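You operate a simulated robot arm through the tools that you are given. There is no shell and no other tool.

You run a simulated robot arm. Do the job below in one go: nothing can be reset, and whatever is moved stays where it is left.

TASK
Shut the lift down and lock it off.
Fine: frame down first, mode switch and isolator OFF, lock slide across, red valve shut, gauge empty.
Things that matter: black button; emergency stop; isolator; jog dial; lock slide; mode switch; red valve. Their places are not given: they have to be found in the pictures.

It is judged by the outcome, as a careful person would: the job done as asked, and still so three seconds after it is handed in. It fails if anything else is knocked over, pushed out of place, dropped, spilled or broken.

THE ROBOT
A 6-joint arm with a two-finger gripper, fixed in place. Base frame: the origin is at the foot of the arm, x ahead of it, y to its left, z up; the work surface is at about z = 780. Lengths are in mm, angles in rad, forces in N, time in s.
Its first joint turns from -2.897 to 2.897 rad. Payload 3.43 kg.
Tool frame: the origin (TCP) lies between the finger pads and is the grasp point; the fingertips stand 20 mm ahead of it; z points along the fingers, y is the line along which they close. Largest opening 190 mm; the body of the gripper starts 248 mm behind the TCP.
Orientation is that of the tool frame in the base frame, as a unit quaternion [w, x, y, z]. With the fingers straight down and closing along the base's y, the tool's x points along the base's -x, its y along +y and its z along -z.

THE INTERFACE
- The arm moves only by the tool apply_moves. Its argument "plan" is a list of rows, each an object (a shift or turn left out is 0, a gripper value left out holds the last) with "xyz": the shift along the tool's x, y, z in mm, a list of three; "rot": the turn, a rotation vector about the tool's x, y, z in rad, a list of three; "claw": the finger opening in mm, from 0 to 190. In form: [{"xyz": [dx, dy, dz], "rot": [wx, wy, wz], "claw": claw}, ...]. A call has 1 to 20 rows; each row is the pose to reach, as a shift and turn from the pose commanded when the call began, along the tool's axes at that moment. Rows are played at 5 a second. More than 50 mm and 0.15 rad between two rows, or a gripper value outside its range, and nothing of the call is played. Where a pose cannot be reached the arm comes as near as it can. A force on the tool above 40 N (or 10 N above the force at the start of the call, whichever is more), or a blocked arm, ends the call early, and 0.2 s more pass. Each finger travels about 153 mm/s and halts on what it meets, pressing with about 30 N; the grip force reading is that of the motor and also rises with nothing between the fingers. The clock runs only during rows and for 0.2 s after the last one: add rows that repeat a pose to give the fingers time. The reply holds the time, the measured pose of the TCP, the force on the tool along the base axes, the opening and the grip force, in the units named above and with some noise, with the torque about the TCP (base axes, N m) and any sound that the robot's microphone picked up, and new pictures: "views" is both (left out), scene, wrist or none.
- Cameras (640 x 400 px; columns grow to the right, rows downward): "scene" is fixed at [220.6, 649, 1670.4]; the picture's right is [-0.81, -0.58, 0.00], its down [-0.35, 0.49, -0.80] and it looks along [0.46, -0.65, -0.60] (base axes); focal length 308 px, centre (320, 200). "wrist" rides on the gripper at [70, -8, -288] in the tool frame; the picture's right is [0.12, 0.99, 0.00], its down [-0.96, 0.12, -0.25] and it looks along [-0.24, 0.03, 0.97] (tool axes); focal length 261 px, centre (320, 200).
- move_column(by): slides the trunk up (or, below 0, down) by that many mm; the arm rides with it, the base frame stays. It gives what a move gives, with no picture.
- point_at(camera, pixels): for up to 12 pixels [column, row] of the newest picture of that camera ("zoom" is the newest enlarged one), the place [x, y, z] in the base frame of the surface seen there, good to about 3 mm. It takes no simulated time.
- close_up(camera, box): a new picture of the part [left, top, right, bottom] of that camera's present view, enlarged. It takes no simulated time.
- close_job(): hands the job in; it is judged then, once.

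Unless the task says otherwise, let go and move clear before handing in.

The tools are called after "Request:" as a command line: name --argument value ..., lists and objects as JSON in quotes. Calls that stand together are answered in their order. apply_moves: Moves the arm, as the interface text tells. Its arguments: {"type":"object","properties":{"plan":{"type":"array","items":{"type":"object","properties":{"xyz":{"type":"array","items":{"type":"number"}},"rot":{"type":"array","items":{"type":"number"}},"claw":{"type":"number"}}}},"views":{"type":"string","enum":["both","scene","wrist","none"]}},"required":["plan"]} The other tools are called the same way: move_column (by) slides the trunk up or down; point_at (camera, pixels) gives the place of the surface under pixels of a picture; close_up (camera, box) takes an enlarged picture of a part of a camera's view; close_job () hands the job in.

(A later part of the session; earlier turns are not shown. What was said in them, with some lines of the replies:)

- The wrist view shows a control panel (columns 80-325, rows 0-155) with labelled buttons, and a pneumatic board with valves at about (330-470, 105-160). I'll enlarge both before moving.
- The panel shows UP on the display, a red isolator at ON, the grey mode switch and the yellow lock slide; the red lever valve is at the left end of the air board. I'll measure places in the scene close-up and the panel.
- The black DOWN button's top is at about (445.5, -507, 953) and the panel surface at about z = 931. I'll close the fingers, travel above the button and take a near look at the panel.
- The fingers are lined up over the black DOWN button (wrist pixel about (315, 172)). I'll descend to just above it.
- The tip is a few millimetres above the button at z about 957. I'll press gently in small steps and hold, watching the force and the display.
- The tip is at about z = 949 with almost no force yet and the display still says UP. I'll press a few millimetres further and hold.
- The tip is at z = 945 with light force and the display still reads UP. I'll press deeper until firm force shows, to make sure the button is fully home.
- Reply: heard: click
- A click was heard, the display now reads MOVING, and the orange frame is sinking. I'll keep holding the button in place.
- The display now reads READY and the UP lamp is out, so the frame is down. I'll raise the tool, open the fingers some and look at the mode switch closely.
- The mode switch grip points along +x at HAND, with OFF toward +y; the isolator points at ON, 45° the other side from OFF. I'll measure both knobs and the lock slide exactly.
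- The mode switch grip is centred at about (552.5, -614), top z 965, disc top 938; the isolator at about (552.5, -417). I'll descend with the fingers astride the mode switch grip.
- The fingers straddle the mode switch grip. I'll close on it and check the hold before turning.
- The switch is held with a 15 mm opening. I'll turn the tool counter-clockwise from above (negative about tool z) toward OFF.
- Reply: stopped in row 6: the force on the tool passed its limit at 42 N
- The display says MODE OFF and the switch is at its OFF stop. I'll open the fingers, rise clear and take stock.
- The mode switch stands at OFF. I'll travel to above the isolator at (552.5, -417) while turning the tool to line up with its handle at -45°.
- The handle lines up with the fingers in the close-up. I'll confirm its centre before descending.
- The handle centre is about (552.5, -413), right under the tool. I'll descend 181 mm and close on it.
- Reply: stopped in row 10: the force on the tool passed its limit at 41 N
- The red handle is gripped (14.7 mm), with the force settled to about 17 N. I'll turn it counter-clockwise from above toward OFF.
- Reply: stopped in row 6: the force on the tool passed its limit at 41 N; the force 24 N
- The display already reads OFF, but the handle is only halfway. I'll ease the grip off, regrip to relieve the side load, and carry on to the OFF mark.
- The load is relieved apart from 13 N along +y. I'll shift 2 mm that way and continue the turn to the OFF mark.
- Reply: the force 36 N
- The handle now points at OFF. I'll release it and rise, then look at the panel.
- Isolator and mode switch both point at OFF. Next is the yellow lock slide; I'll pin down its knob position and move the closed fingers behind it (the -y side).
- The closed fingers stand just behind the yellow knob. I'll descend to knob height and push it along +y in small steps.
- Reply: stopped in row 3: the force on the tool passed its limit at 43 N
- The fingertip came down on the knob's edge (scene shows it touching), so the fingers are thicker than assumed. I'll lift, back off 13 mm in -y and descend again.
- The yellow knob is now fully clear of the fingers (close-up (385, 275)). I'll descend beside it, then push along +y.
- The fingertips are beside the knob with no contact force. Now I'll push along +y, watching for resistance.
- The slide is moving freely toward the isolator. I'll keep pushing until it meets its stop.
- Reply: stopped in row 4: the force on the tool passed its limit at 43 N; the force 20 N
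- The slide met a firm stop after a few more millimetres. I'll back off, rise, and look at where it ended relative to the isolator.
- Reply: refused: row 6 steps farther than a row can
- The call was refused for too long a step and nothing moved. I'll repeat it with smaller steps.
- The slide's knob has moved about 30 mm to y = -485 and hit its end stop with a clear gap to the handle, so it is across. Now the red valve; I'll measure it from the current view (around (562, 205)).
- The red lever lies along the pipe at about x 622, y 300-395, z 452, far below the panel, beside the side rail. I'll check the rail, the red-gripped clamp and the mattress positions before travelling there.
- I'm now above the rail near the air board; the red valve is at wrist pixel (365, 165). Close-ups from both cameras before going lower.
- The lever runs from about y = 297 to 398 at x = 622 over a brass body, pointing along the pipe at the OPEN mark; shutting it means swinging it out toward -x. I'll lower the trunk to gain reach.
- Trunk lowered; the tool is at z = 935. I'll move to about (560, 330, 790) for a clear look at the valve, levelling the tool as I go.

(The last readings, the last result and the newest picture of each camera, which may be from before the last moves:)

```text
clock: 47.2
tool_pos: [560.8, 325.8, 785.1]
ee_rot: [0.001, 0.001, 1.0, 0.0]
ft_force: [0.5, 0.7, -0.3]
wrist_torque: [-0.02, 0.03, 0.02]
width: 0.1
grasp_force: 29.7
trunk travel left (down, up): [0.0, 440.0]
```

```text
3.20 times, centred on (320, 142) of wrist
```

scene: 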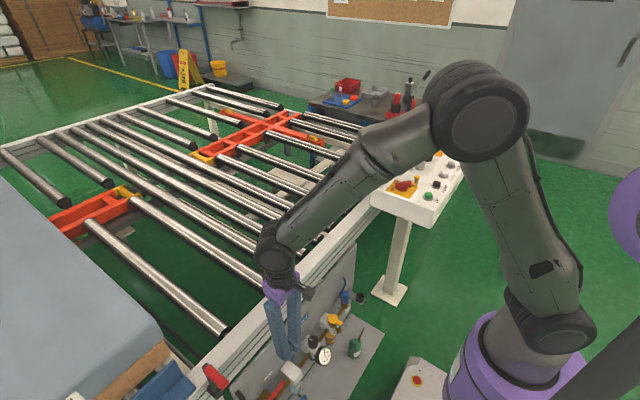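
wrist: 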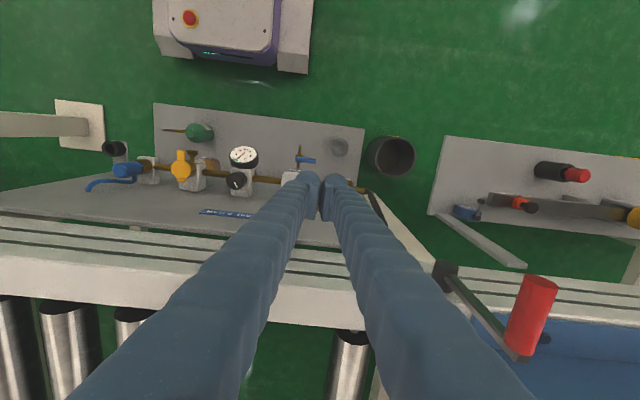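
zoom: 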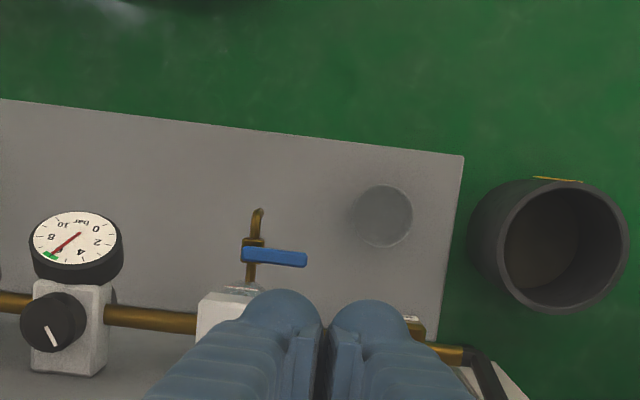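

The closed fingers hide the lever. I'll open them to look between.

Request:
apply_moves --plan '[{"claw": 150}, {"claw": 150}, {"claw": 150}, {"claw": 150}]' --views "wrist"

Request:
close_up --camera "wrist" --box '[260, 120, 400, 210]'

Request:
close_up --camera "scene" --box '[220, 320, 350, 400]'

```text
clock: 48.2
tool_pos: [562.0, 325.3, 786.6]
ee_rot: [-0.001, 0.001, 1.0, 0.001]
ft_force: [-0.3, -0.9, -0.1]
wrist_torque: [0.03, 0.0, 0.01]
width: 149.8
grasp_force: 0.1
trunk travel left (down, up): [0.0, 440.0]
```

wrist: 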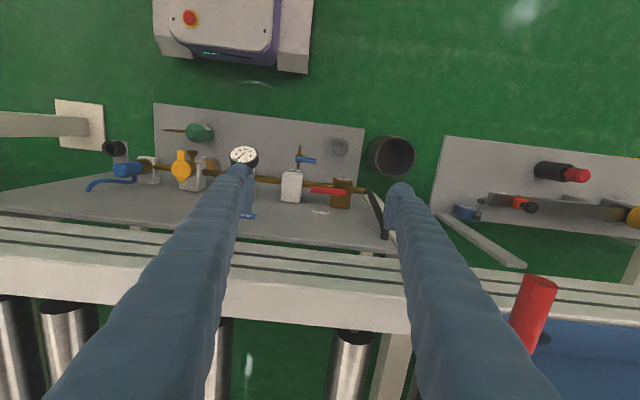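

```text
4.44 times, centred on (330, 165) of wrist
```

zoom: 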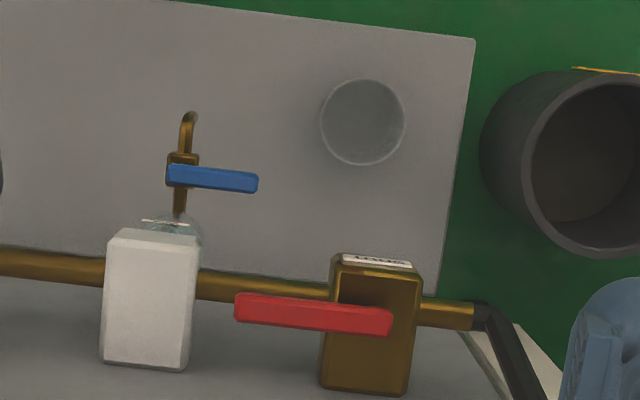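

```text
4.92 times, centred on (285, 360) of scene
```

zoom: 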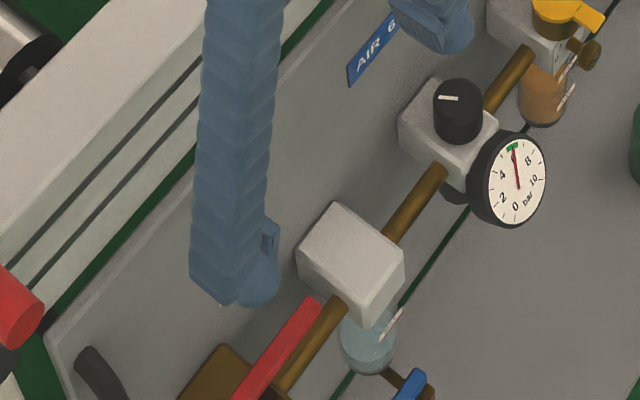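

Now the lever and brass body are clearly visible between the fingers. I'll measure their edges.

Request:
close_up --camera "wrist" --box '[260, 120, 400, 210]'

Request:
point_at --camera "zoom" --pixels '[[240, 302], [240, 315], [385, 318], [385, 330], [310, 305], [310, 320], [350, 275], [405, 290], [340, 370], [395, 380], [375, 265], [230, 285]]'

Request:
point_at --camera "zoom" --pixels '[[310, 328], [270, 380], [220, 395], [300, 290], [110, 240], [190, 245], [105, 355], [180, 365], [420, 310], [450, 310], [290, 350], [400, 310]]'

Request:
close_up --camera "wrist" --box '[300, 165, 360, 210]'

```text
4.44 times, centred on (330, 165) of wrist
```

zoom: 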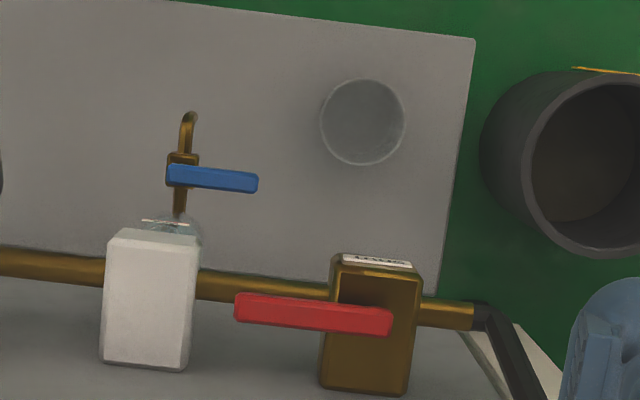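

```text
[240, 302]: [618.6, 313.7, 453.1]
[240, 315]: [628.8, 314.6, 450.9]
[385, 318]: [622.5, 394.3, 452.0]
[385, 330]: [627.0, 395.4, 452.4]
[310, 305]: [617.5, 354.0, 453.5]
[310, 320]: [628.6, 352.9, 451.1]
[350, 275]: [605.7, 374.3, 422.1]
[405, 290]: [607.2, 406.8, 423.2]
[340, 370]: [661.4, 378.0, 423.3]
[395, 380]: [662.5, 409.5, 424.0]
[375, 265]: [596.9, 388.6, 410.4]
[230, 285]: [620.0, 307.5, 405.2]
```

```text
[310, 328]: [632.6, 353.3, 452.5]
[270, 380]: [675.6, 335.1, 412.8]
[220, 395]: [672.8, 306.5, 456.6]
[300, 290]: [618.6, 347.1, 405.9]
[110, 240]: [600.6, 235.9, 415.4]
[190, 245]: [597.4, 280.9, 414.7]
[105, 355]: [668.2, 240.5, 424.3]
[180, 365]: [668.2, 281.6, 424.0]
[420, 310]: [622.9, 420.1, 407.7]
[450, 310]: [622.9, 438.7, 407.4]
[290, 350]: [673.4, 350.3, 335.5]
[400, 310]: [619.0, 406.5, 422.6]
```

```text
8.89 times, centred on (330, 188) of wrist
```

zoom: 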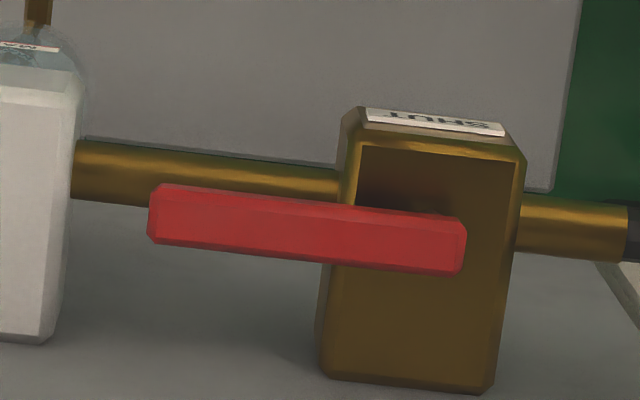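

The lever spans y 310-398, centre x ≈ 624, top z 452; the brass body (y 368-412) carries a SHUT mark on its front, so the lever must swing from -y round to -x about a pivot near (623, 389). I'll turn the tool so the fingers close along x, with a 10° lean clear of the rail.

Request:
apply_moves --plan '[{"xyz": [-2.5, 0.4, 8], "rot": [0.0114, -0.0114, -0.1305], "claw": 60}, {"xyz": [-5, 0.8, 17], "rot": [0.0228, -0.0228, -0.261]}, {"xyz": [-7.5, 1.2, 25], "rot": [0.0343, -0.0343, -0.3915]}, {"xyz": [-10, 1.7, 33], "rot": [0.0457, -0.0457, -0.522]}, {"xyz": [-12.5, 2.1, 42], "rot": [0.0571, -0.0571, -0.6525]}, {"xyz": [-15, 2.5, 50], "rot": [0.0685, -0.0685, -0.783]}, {"xyz": [-17.5, 2.9, 58], "rot": [0.0799, -0.0799, -0.9135]}, {"xyz": [-20, 3.3, 67], "rot": [0.0913, -0.0913, -1.044]}, {"xyz": [-22.5, 3.8, 75], "rot": [0.1028, -0.1028, -1.1745]}, {"xyz": [-25, 4.2, 83], "rot": [0.1142, -0.1142, -1.305]}, {"xyz": [-27.5, 4.6, 92], "rot": [0.1256, -0.1256, -1.4355]}, {"xyz": [-30, 5, 100], "rot": [0.137, -0.137, -1.566]}, {"xyz": [-30, 5, 100], "rot": [0.137, -0.137, -1.566]}]'

Request:
close_up --camera "wrist" --box '[220, 80, 420, 205]'

Request:
close_up --camera "scene" --box '[200, 270, 360, 400]'

```text
clock: 51.0
tool_pos: [592.5, 333.7, 688.6]
ee_rot: [-0.062, 0.705, -0.704, 0.061]
ft_force: [0.7, -0.2, -0.4]
wrist_torque: [0.0, 0.04, 0.02]
width: 60.1
grasp_force: 0.0
trunk travel left (down, up): [0.0, 440.0]
```

scene: 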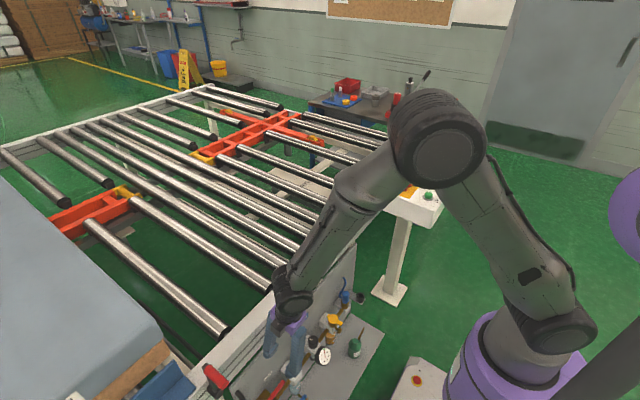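
wrist: 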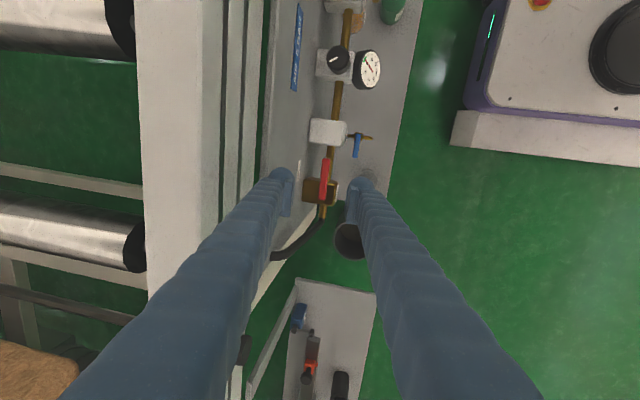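

```text
3.20 times, centred on (320, 142) of wrist
```

zoom: 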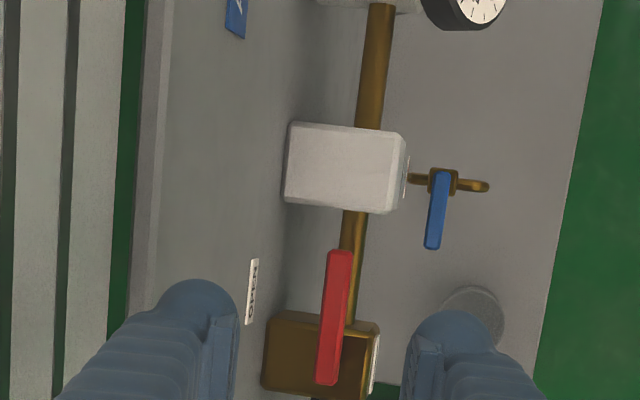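

```text
3.08 times, centred on (280, 335) of scene
```

zoom: 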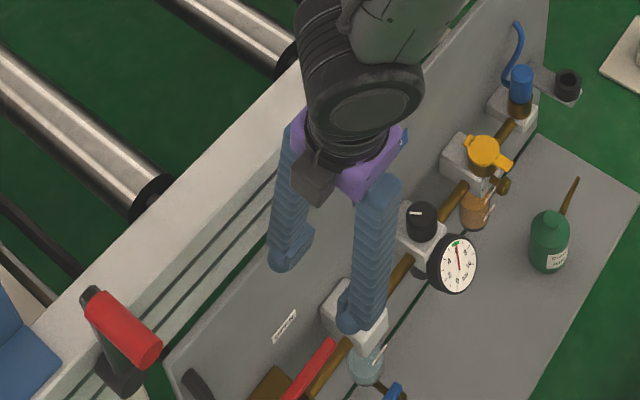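

The fingers are turned correctly. From this view I'll re-measure the lever and the board face to place the board-side finger in the gap.

Request:
close_up --camera "wrist" --box '[220, 80, 420, 205]'

Request:
point_at --camera "zoom" --pixels '[[332, 256], [347, 256], [320, 378], [335, 378], [340, 300], [326, 320], [348, 300], [270, 370], [372, 350], [260, 290], [300, 280], [165, 290]]'

Request:
point_at --camera "wrist" --pixels '[[230, 150], [150, 200], [265, 170], [285, 195], [250, 200]]'

```text
3.20 times, centred on (320, 142) of wrist
```

zoom: 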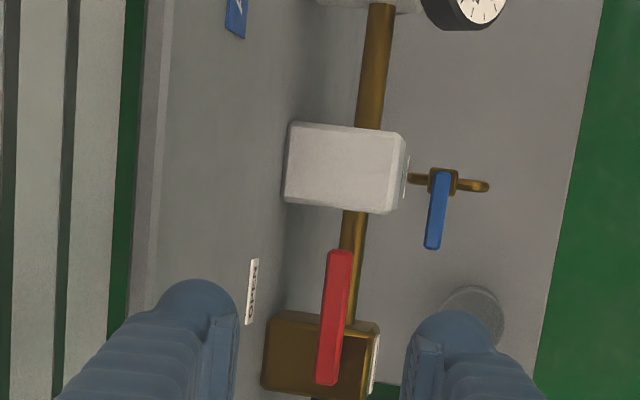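

```text
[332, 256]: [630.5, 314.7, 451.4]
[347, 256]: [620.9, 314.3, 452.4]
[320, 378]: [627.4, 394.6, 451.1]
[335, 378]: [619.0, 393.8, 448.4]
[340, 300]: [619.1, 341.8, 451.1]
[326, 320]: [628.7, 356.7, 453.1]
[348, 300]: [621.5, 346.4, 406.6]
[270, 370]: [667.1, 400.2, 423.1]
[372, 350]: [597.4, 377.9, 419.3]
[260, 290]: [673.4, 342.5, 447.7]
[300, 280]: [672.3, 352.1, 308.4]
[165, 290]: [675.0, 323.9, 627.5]
```

```text
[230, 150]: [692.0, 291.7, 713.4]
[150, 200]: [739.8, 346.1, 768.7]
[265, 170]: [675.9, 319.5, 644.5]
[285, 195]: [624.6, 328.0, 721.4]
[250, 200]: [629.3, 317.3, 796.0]
```

Lever edges are x 617-632 and the board face x ≈ 673, leaving about a 40 mm gap for the board-side finger. I'll go to (608, 331) and descend to just above the lever for a check.

Request:
apply_moves --plan '[{"xyz": [2.7, 0.1, 45]}, {"xyz": [2.7, 0.1, 90]}, {"xyz": [2.7, 7.1, 129.4]}, {"xyz": [2.7, 14, 168.8]}, {"xyz": [2.7, 21, 208.2]}, {"xyz": [2.7, 21, 208.2]}]'

Request:
close_up --camera "wrist" --box '[240, 100, 400, 230]'

Request:
close_up --camera "scene" --box '[200, 270, 360, 400]'

```text
clock: 52.4
tool_pos: [607.2, 330.2, 477.1]
ee_rot: [0.061, -0.704, 0.705, -0.062]
ft_force: [-0.2, 0.7, 0.4]
wrist_torque: [-0.02, 0.05, 0.01]
width: 60.2
grasp_force: 0.1
trunk travel left (down, up): [0.0, 440.0]
```

scene: 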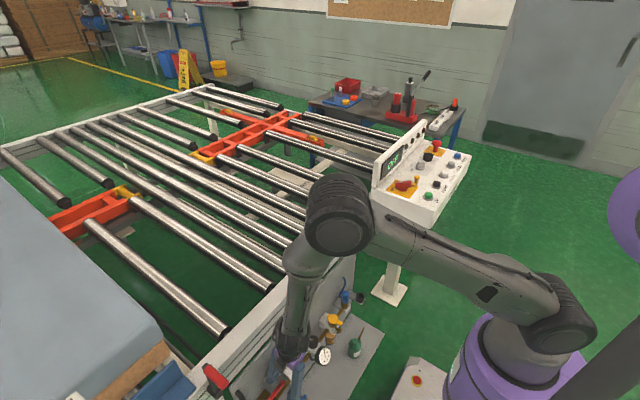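
wrist: 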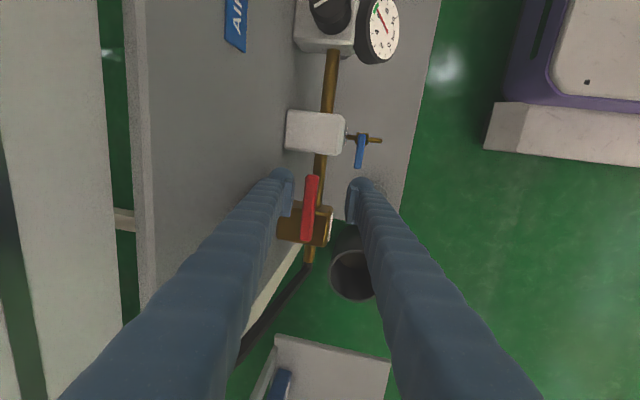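

```text
3.08 times, centred on (320, 165) of wrist
```

zoom: 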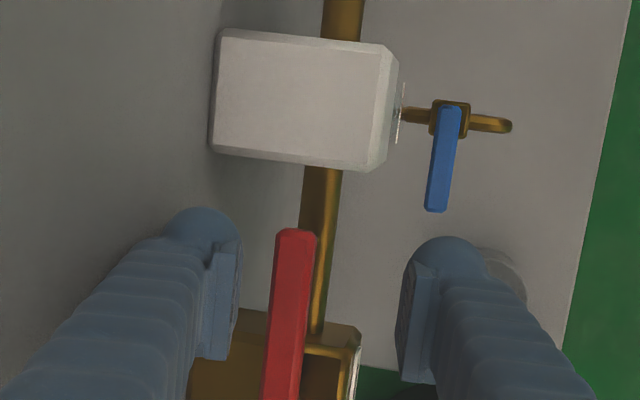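

```text
3.08 times, centred on (280, 335) of scene
```

zoom: 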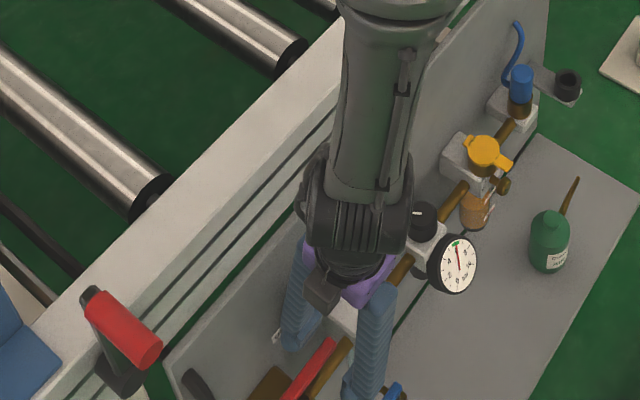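

The lever sits between the fingers with room on both sides. I'll descend the last 37 mm straight down.

Request:
apply_moves --plan '[{"xyz": [0, 2.1, 11.8]}, {"xyz": [0, 4.2, 23.6]}, {"xyz": [0, 6.4, 36.4]}, {"xyz": [0, 6.4, 36.4]}]'

Request:
close_up --camera "wrist" --box '[240, 100, 400, 230]'

Request:
close_up --camera "scene" --box '[220, 310, 340, 400]'

```text
clock: 53.4
tool_pos: [607.8, 327.9, 441.7]
ee_rot: [0.062, -0.704, 0.705, -0.062]
ft_force: [-0.2, -0.1, 0.0]
wrist_torque: [-0.02, 0.02, 0.01]
width: 60.0
grasp_force: 0.0
trunk travel left (down, up): [0.0, 440.0]
```

scene: 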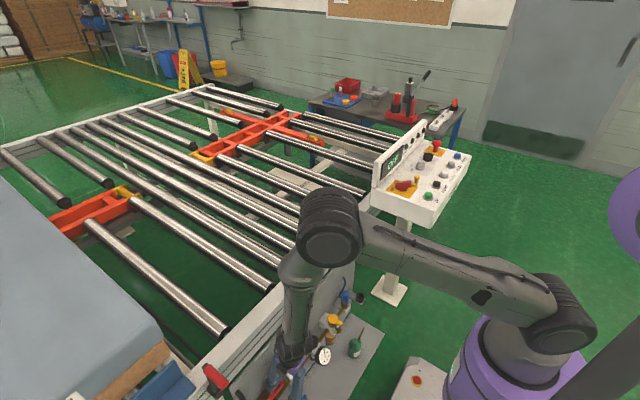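
wrist: 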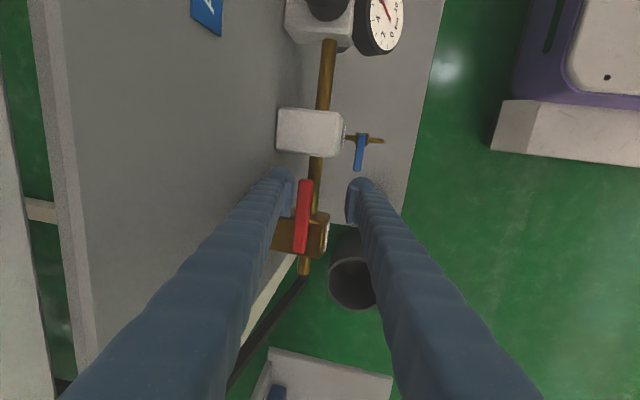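

```text
3.08 times, centred on (320, 165) of wrist
```

zoom: 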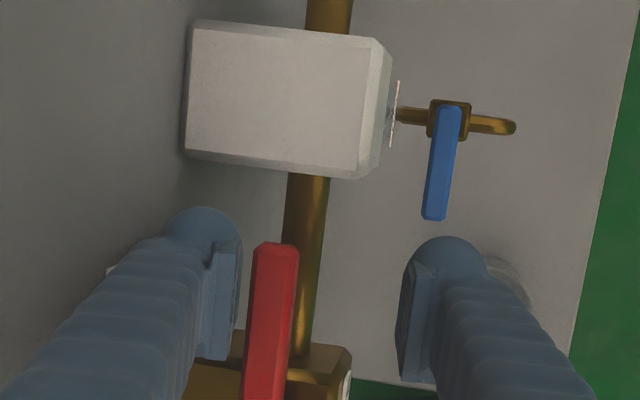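

```text
4.44 times, centred on (280, 355) of scene
```

zoom: 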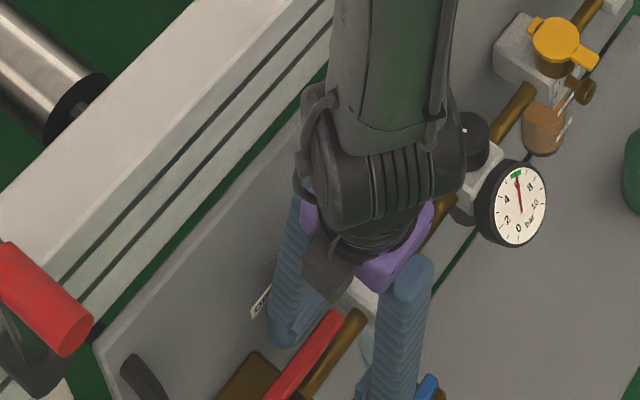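

There's no contact force and the finger stands beside the lever. I'll draw the lever toward -x along an arc about its pivot, first to about 45°.

Request:
apply_moves --plan '[{"xyz": [0, 3.9, -0.7]}, {"xyz": [0, 7.9, -1.4]}, {"xyz": [-3.5, 15.5, -3.2], "rot": [-0.0114, 0.0114, 0.1305]}, {"xyz": [-8, 22.5, -5], "rot": [-0.0228, 0.0228, 0.261]}, {"xyz": [-13.4, 28.9, -6.6], "rot": [-0.0343, 0.0343, 0.3915]}, {"xyz": [-19.7, 34.5, -8.1], "rot": [-0.0457, 0.0457, 0.522]}, {"xyz": [-26.6, 39.4, -9.5], "rot": [-0.0571, 0.0571, 0.6525]}, {"xyz": [-34.1, 43.2, -10.7], "rot": [-0.0685, 0.0685, 0.783]}, {"xyz": [-34.1, 43.2, -10.7], "rot": [-0.0685, 0.0685, 0.783]}]'

Request:
close_up --camera "wrist" --box '[240, 100, 400, 230]'

Request:
close_up --camera "scene" --box '[220, 310, 340, 400]'

```text
clock: 55.4
tool_pos: [564.3, 365.0, 446.2]
ee_rot: [0.033, -0.381, 0.923, -0.032]
ft_force: [0.6, 0.3, 0.2]
wrist_torque: [0.01, 0.01, 0.02]
width: 60.1
grasp_force: 0.5
trunk travel left (down, up): [0.0, 440.0]
```

scene: 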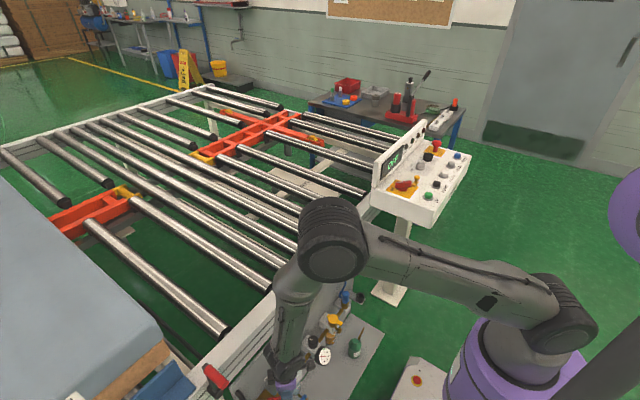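
wrist: 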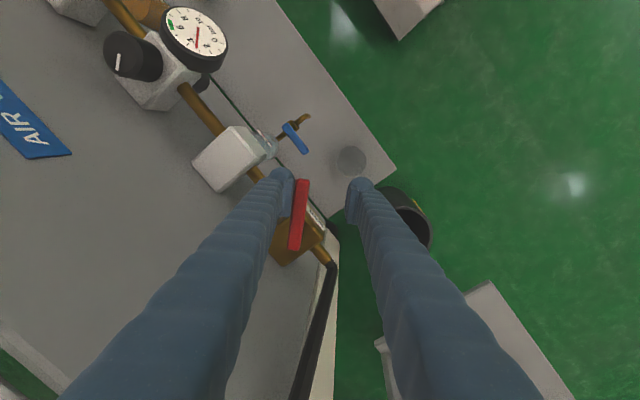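

```text
3.08 times, centred on (320, 165) of wrist
```

zoom: 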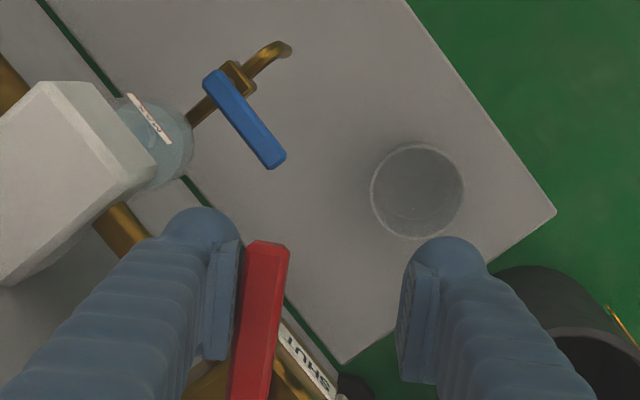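

```text
4.44 times, centred on (280, 355) of scene
```

zoom: 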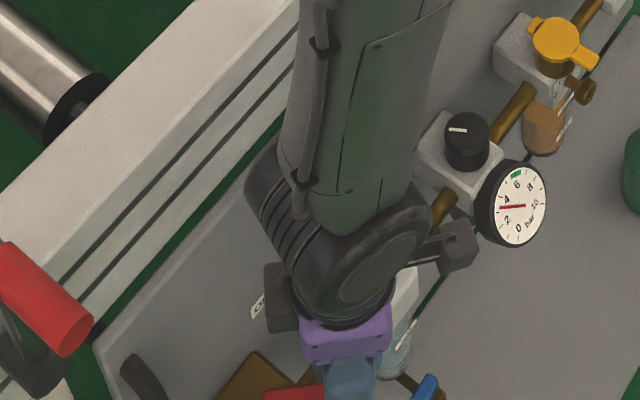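

The lever has swung to about 45° and the gauge needle is falling (now about 3 bar). I'll continue the arc to 90°.

Request:
apply_moves --plan '[{"xyz": [-3.5, 7.7, -1], "rot": [-0.0114, 0.0114, 0.1305]}, {"xyz": [-8.1, 14.9, -2], "rot": [-0.0228, 0.0228, 0.261]}, {"xyz": [-13.5, 21.5, -2.8], "rot": [-0.0343, 0.0343, 0.3915]}, {"xyz": [-19.7, 27.3, -3.6], "rot": [-0.0457, 0.0457, 0.522]}, {"xyz": [-26.6, 32.2, -4.3], "rot": [-0.0571, 0.0571, 0.6525]}, {"xyz": [-34.2, 36.2, -4.8], "rot": [-0.0685, 0.0685, 0.783]}, {"xyz": [-34.2, 36.2, -4.8], "rot": [-0.0685, 0.0685, 0.783]}]'

Request:
close_up --camera "wrist" --box '[240, 100, 400, 230]'

Request:
close_up --camera "scene" --box '[220, 310, 340, 400]'

```text
clock: 57.0
tool_pos: [563.1, 414.1, 448.5]
ee_rot: [0.0, 0.001, 1.0, -0.001]
ft_force: [1.1, -7.4, 2.3]
wrist_torque: [-0.15, 0.03, 0.02]
width: 64.3
grasp_force: 3.9
trunk travel left (down, up): [0.0, 440.0]
```

scene: 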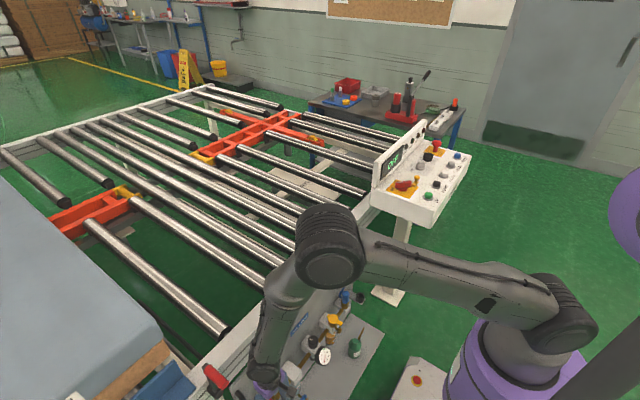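
wrist: 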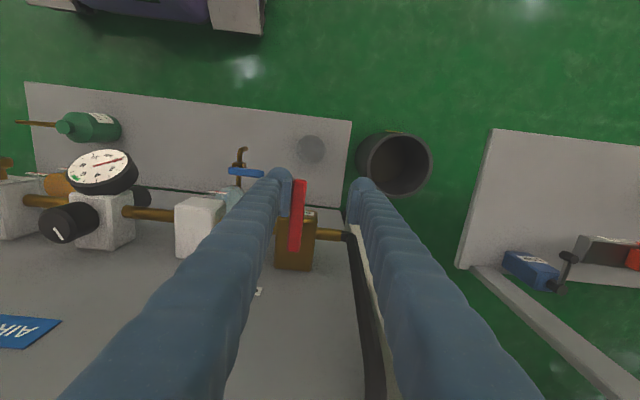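

```text
3.08 times, centred on (320, 165) of wrist
```

zoom: 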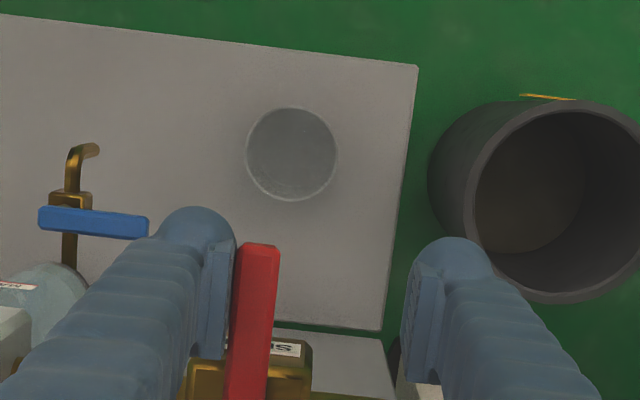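

```text
4.44 times, centred on (280, 355) of scene
```

zoom: 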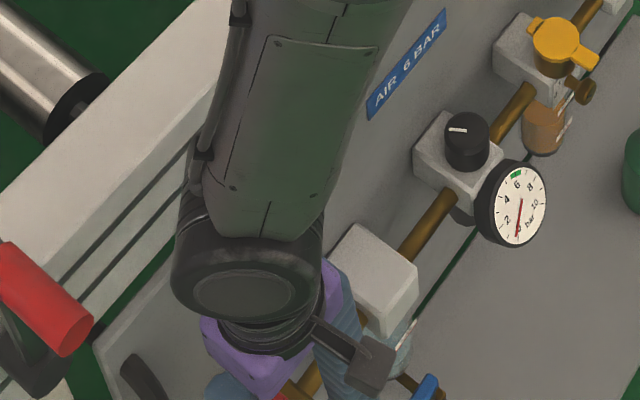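

The gauge needle is at 0, and the lever stands against its stop square to the pipe at SHUT (7 N reaction). I'll ease off by moving 8 mm back in -y and rise straight up.

Request:
apply_moves --plan '[{"xyz": [0, -8, 0]}, {"xyz": [0, -8, 0]}, {"xyz": [0, -8, -40]}, {"xyz": [0, -8, -80]}, {"xyz": [0, -8, -120]}, {"xyz": [0, -8, -160]}, {"xyz": [0, -8, -200]}, {"xyz": [0, -8, -240]}, {"xyz": [0, -8, -280]}, {"xyz": [0, -8, -320]}, {"xyz": [0, -8, -320], "claw": 120}, {"xyz": [0, -8, -320]}]'

Request:
close_up --camera "wrist" --box '[230, 110, 390, 215]'

Request:
close_up --camera "scene" --box '[220, 310, 340, 400]'

Request:
close_up --camera "scene" --box '[370, 130, 470, 220]'

```text
clock: 59.6
tool_pos: [562.8, 406.3, 766.0]
ee_rot: [0.0, 0.0, 1.0, 0.001]
ft_force: [0.2, -1.2, -0.2]
wrist_torque: [0.02, 0.02, -0.01]
width: 119.9
grasp_force: 0.1
trunk travel left (down, up): [0.0, 440.0]
```

scene: 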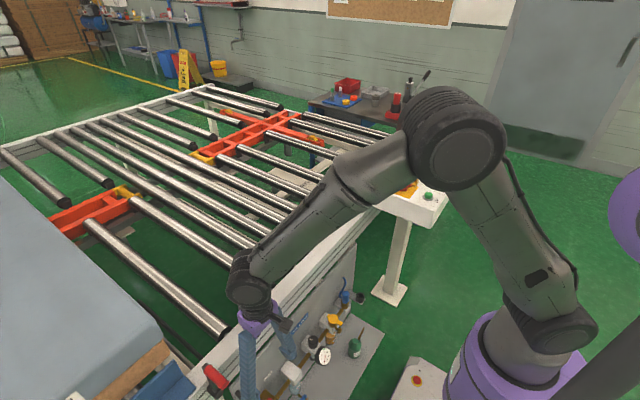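
wrist: 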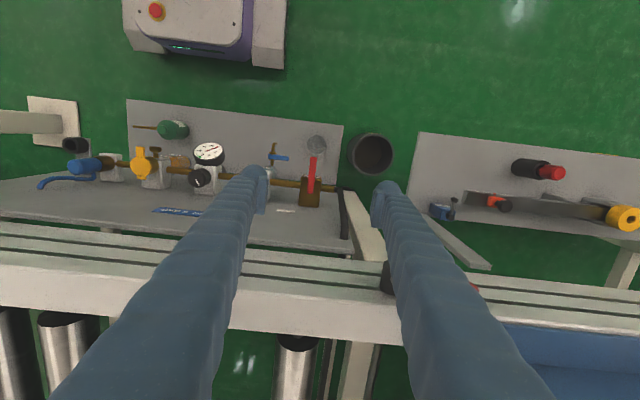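

```text
3.81 times, centred on (310, 162) of wrist
```

zoom: 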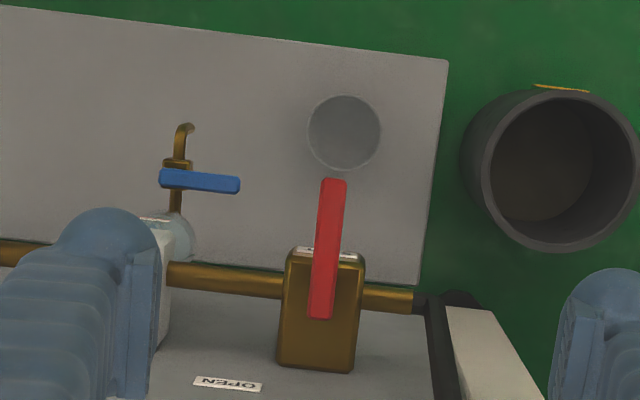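

```text
4.44 times, centred on (280, 355) of scene
```

zoom: 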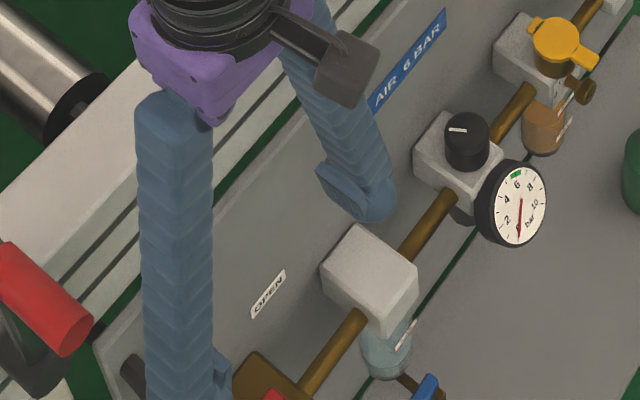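

```text
4.44 times, centred on (420, 175) of scene
```

zoom: 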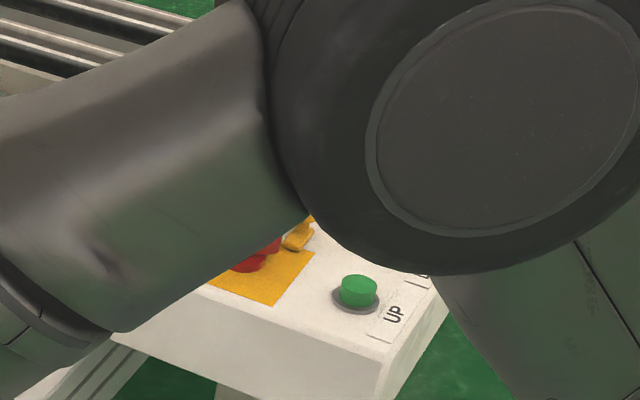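

The lever is square to the pipe over the SHUT mark and the gauge reads 0. I'll check the lever's angle by points and raise the trunk to get clear and view the panel again.

Request:
close_up --camera "wrist" --box '[230, 110, 390, 215]'

Request:
point_at --camera "zoom" --pixels '[[334, 188], [321, 310], [328, 250]]'

Request:
move_column --by 225

```text
3.81 times, centred on (310, 162) of wrist
```

zoom: 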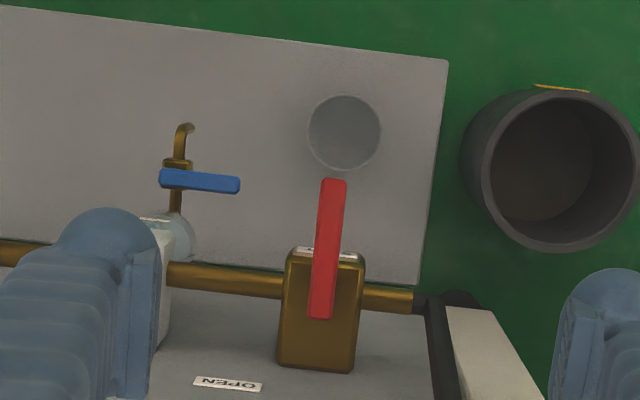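

```text
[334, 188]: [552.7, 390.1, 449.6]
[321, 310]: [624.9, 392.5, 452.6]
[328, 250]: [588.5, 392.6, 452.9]
```

```text
clock: 62.0
tool_pos: [561.6, 406.0, 989.1]
ee_rot: [0.001, 0.001, 1.0, 0.001]
ft_force: [0.4, 0.0, 0.1]
wrist_torque: [-0.02, 0.0, 0.01]
width: 120.0
grasp_force: 0.0
trunk travel left (down, up): [-225.0, 215.0]
```

The lever lies along x (y 390-392 at both ends), so it is fully shut. I'll rise and move aside for a final look at the panel and frame.

Request:
apply_moves --plan '[{"xyz": [0, 0, -45]}, {"xyz": [0, 0, -90]}, {"xyz": [0, 0, -135]}, {"xyz": [0, 0, -170]}, {"xyz": [0, -45, -170]}, {"xyz": [0, -90, -170]}, {"xyz": [0, -135, -170]}, {"xyz": [0, -180, -170]}, {"xyz": [0, -225, -170]}, {"xyz": [0, -270, -170]}, {"xyz": [0, -315, -170]}, {"xyz": [0, -360, -170]}, {"xyz": [0, -405, -170]}, {"xyz": [0, -450, -170]}, {"xyz": [0, -450, -170]}]'

Request:
close_up --camera "scene" --box '[370, 130, 470, 220]'

Request:
close_up --camera "scene" --box '[220, 310, 380, 400]'

Request:
close_up --camera "scene" --box '[0, 70, 400, 300]'

```text
clock: 65.2
tool_pos: [560.0, -43.8, 1161.4]
ee_rot: [-0.001, -0.001, 1.0, 0.0]
ft_force: [0.2, 0.1, 0.5]
wrist_torque: [0.07, -0.04, 0.0]
width: 120.3
grasp_force: 0.2
trunk travel left (down, up): [-225.0, 215.0]
```

scene: 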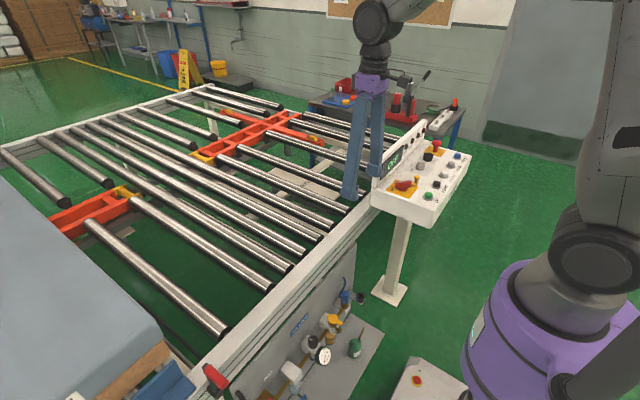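
wrist: 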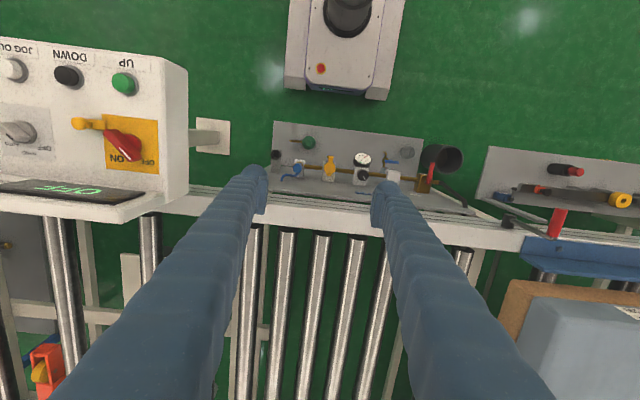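

```text
4.44 times, centred on (420, 175) of scene
```

zoom: 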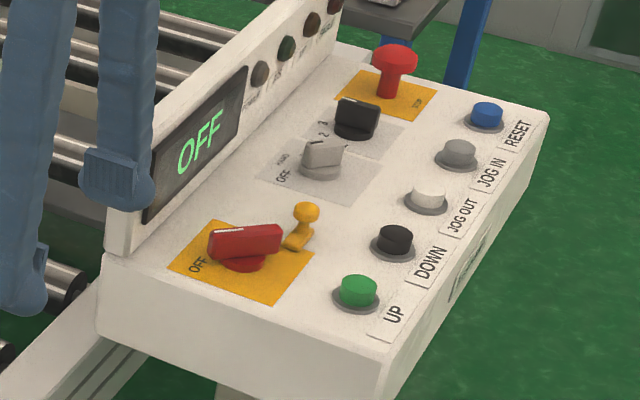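

```text
4.00 times, centred on (300, 355) of scene
```

zoom: 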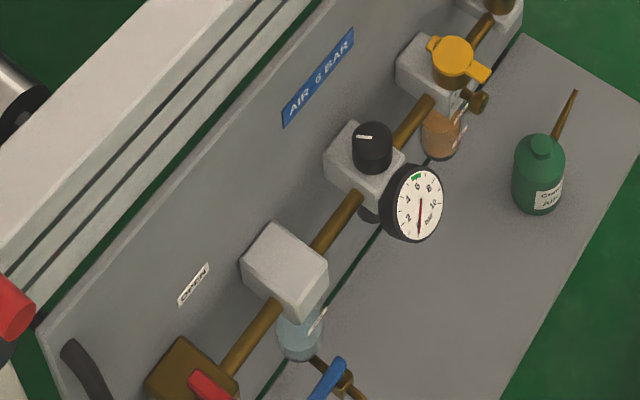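

```text
1.60 times, centred on (200, 185) of scene
```

zoom: 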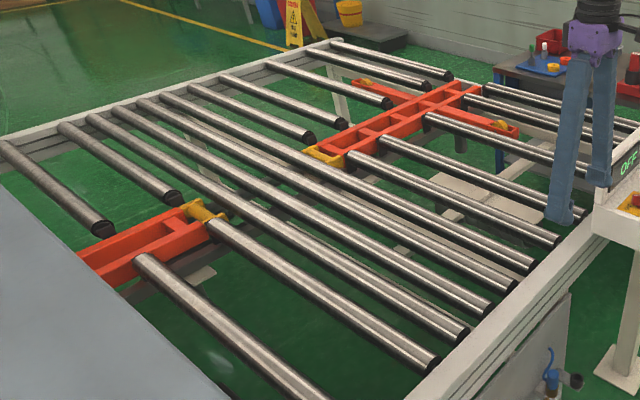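

The display reads OFF with all lamps out, and the mode switch and isolator both point at OFF. The lock slide is across at its stop, the frame is down, the red lever is at SHUT and the gauge reads 0. The gripper is clear of everything, so I'm handing the job in.

Request:
close_job

```text
The job is handed in.
```

The lift is shut down and locked off, and I've handed the job in. The final pictures and readings showed:

- **Frame:** down. I held the black DOWN button until the display changed from MOVING to READY, before touching anything else.
- **Mode switch:** at OFF. The display read MODE OFF when it turned.
- **Isolator:** at OFF. The display reads OFF and all the panel lamps are out.
- **Lock slide:** across. It moved about 30 mm toward the isolator and met a firm stop.
- **Red valve:** shut. The lever is square to the pipe, at the SHUT mark.
- **Gauge:** at 0 bar.

While I was lining up on the lock slide, a fingertip came down on the edge of its knob at about 43 N. I backed off and redid it, and the slide then moved freely. I left the emergency stop and jog dial alone, and saw nothing else moved or knocked. The gripper was clear of everything at hand-in.
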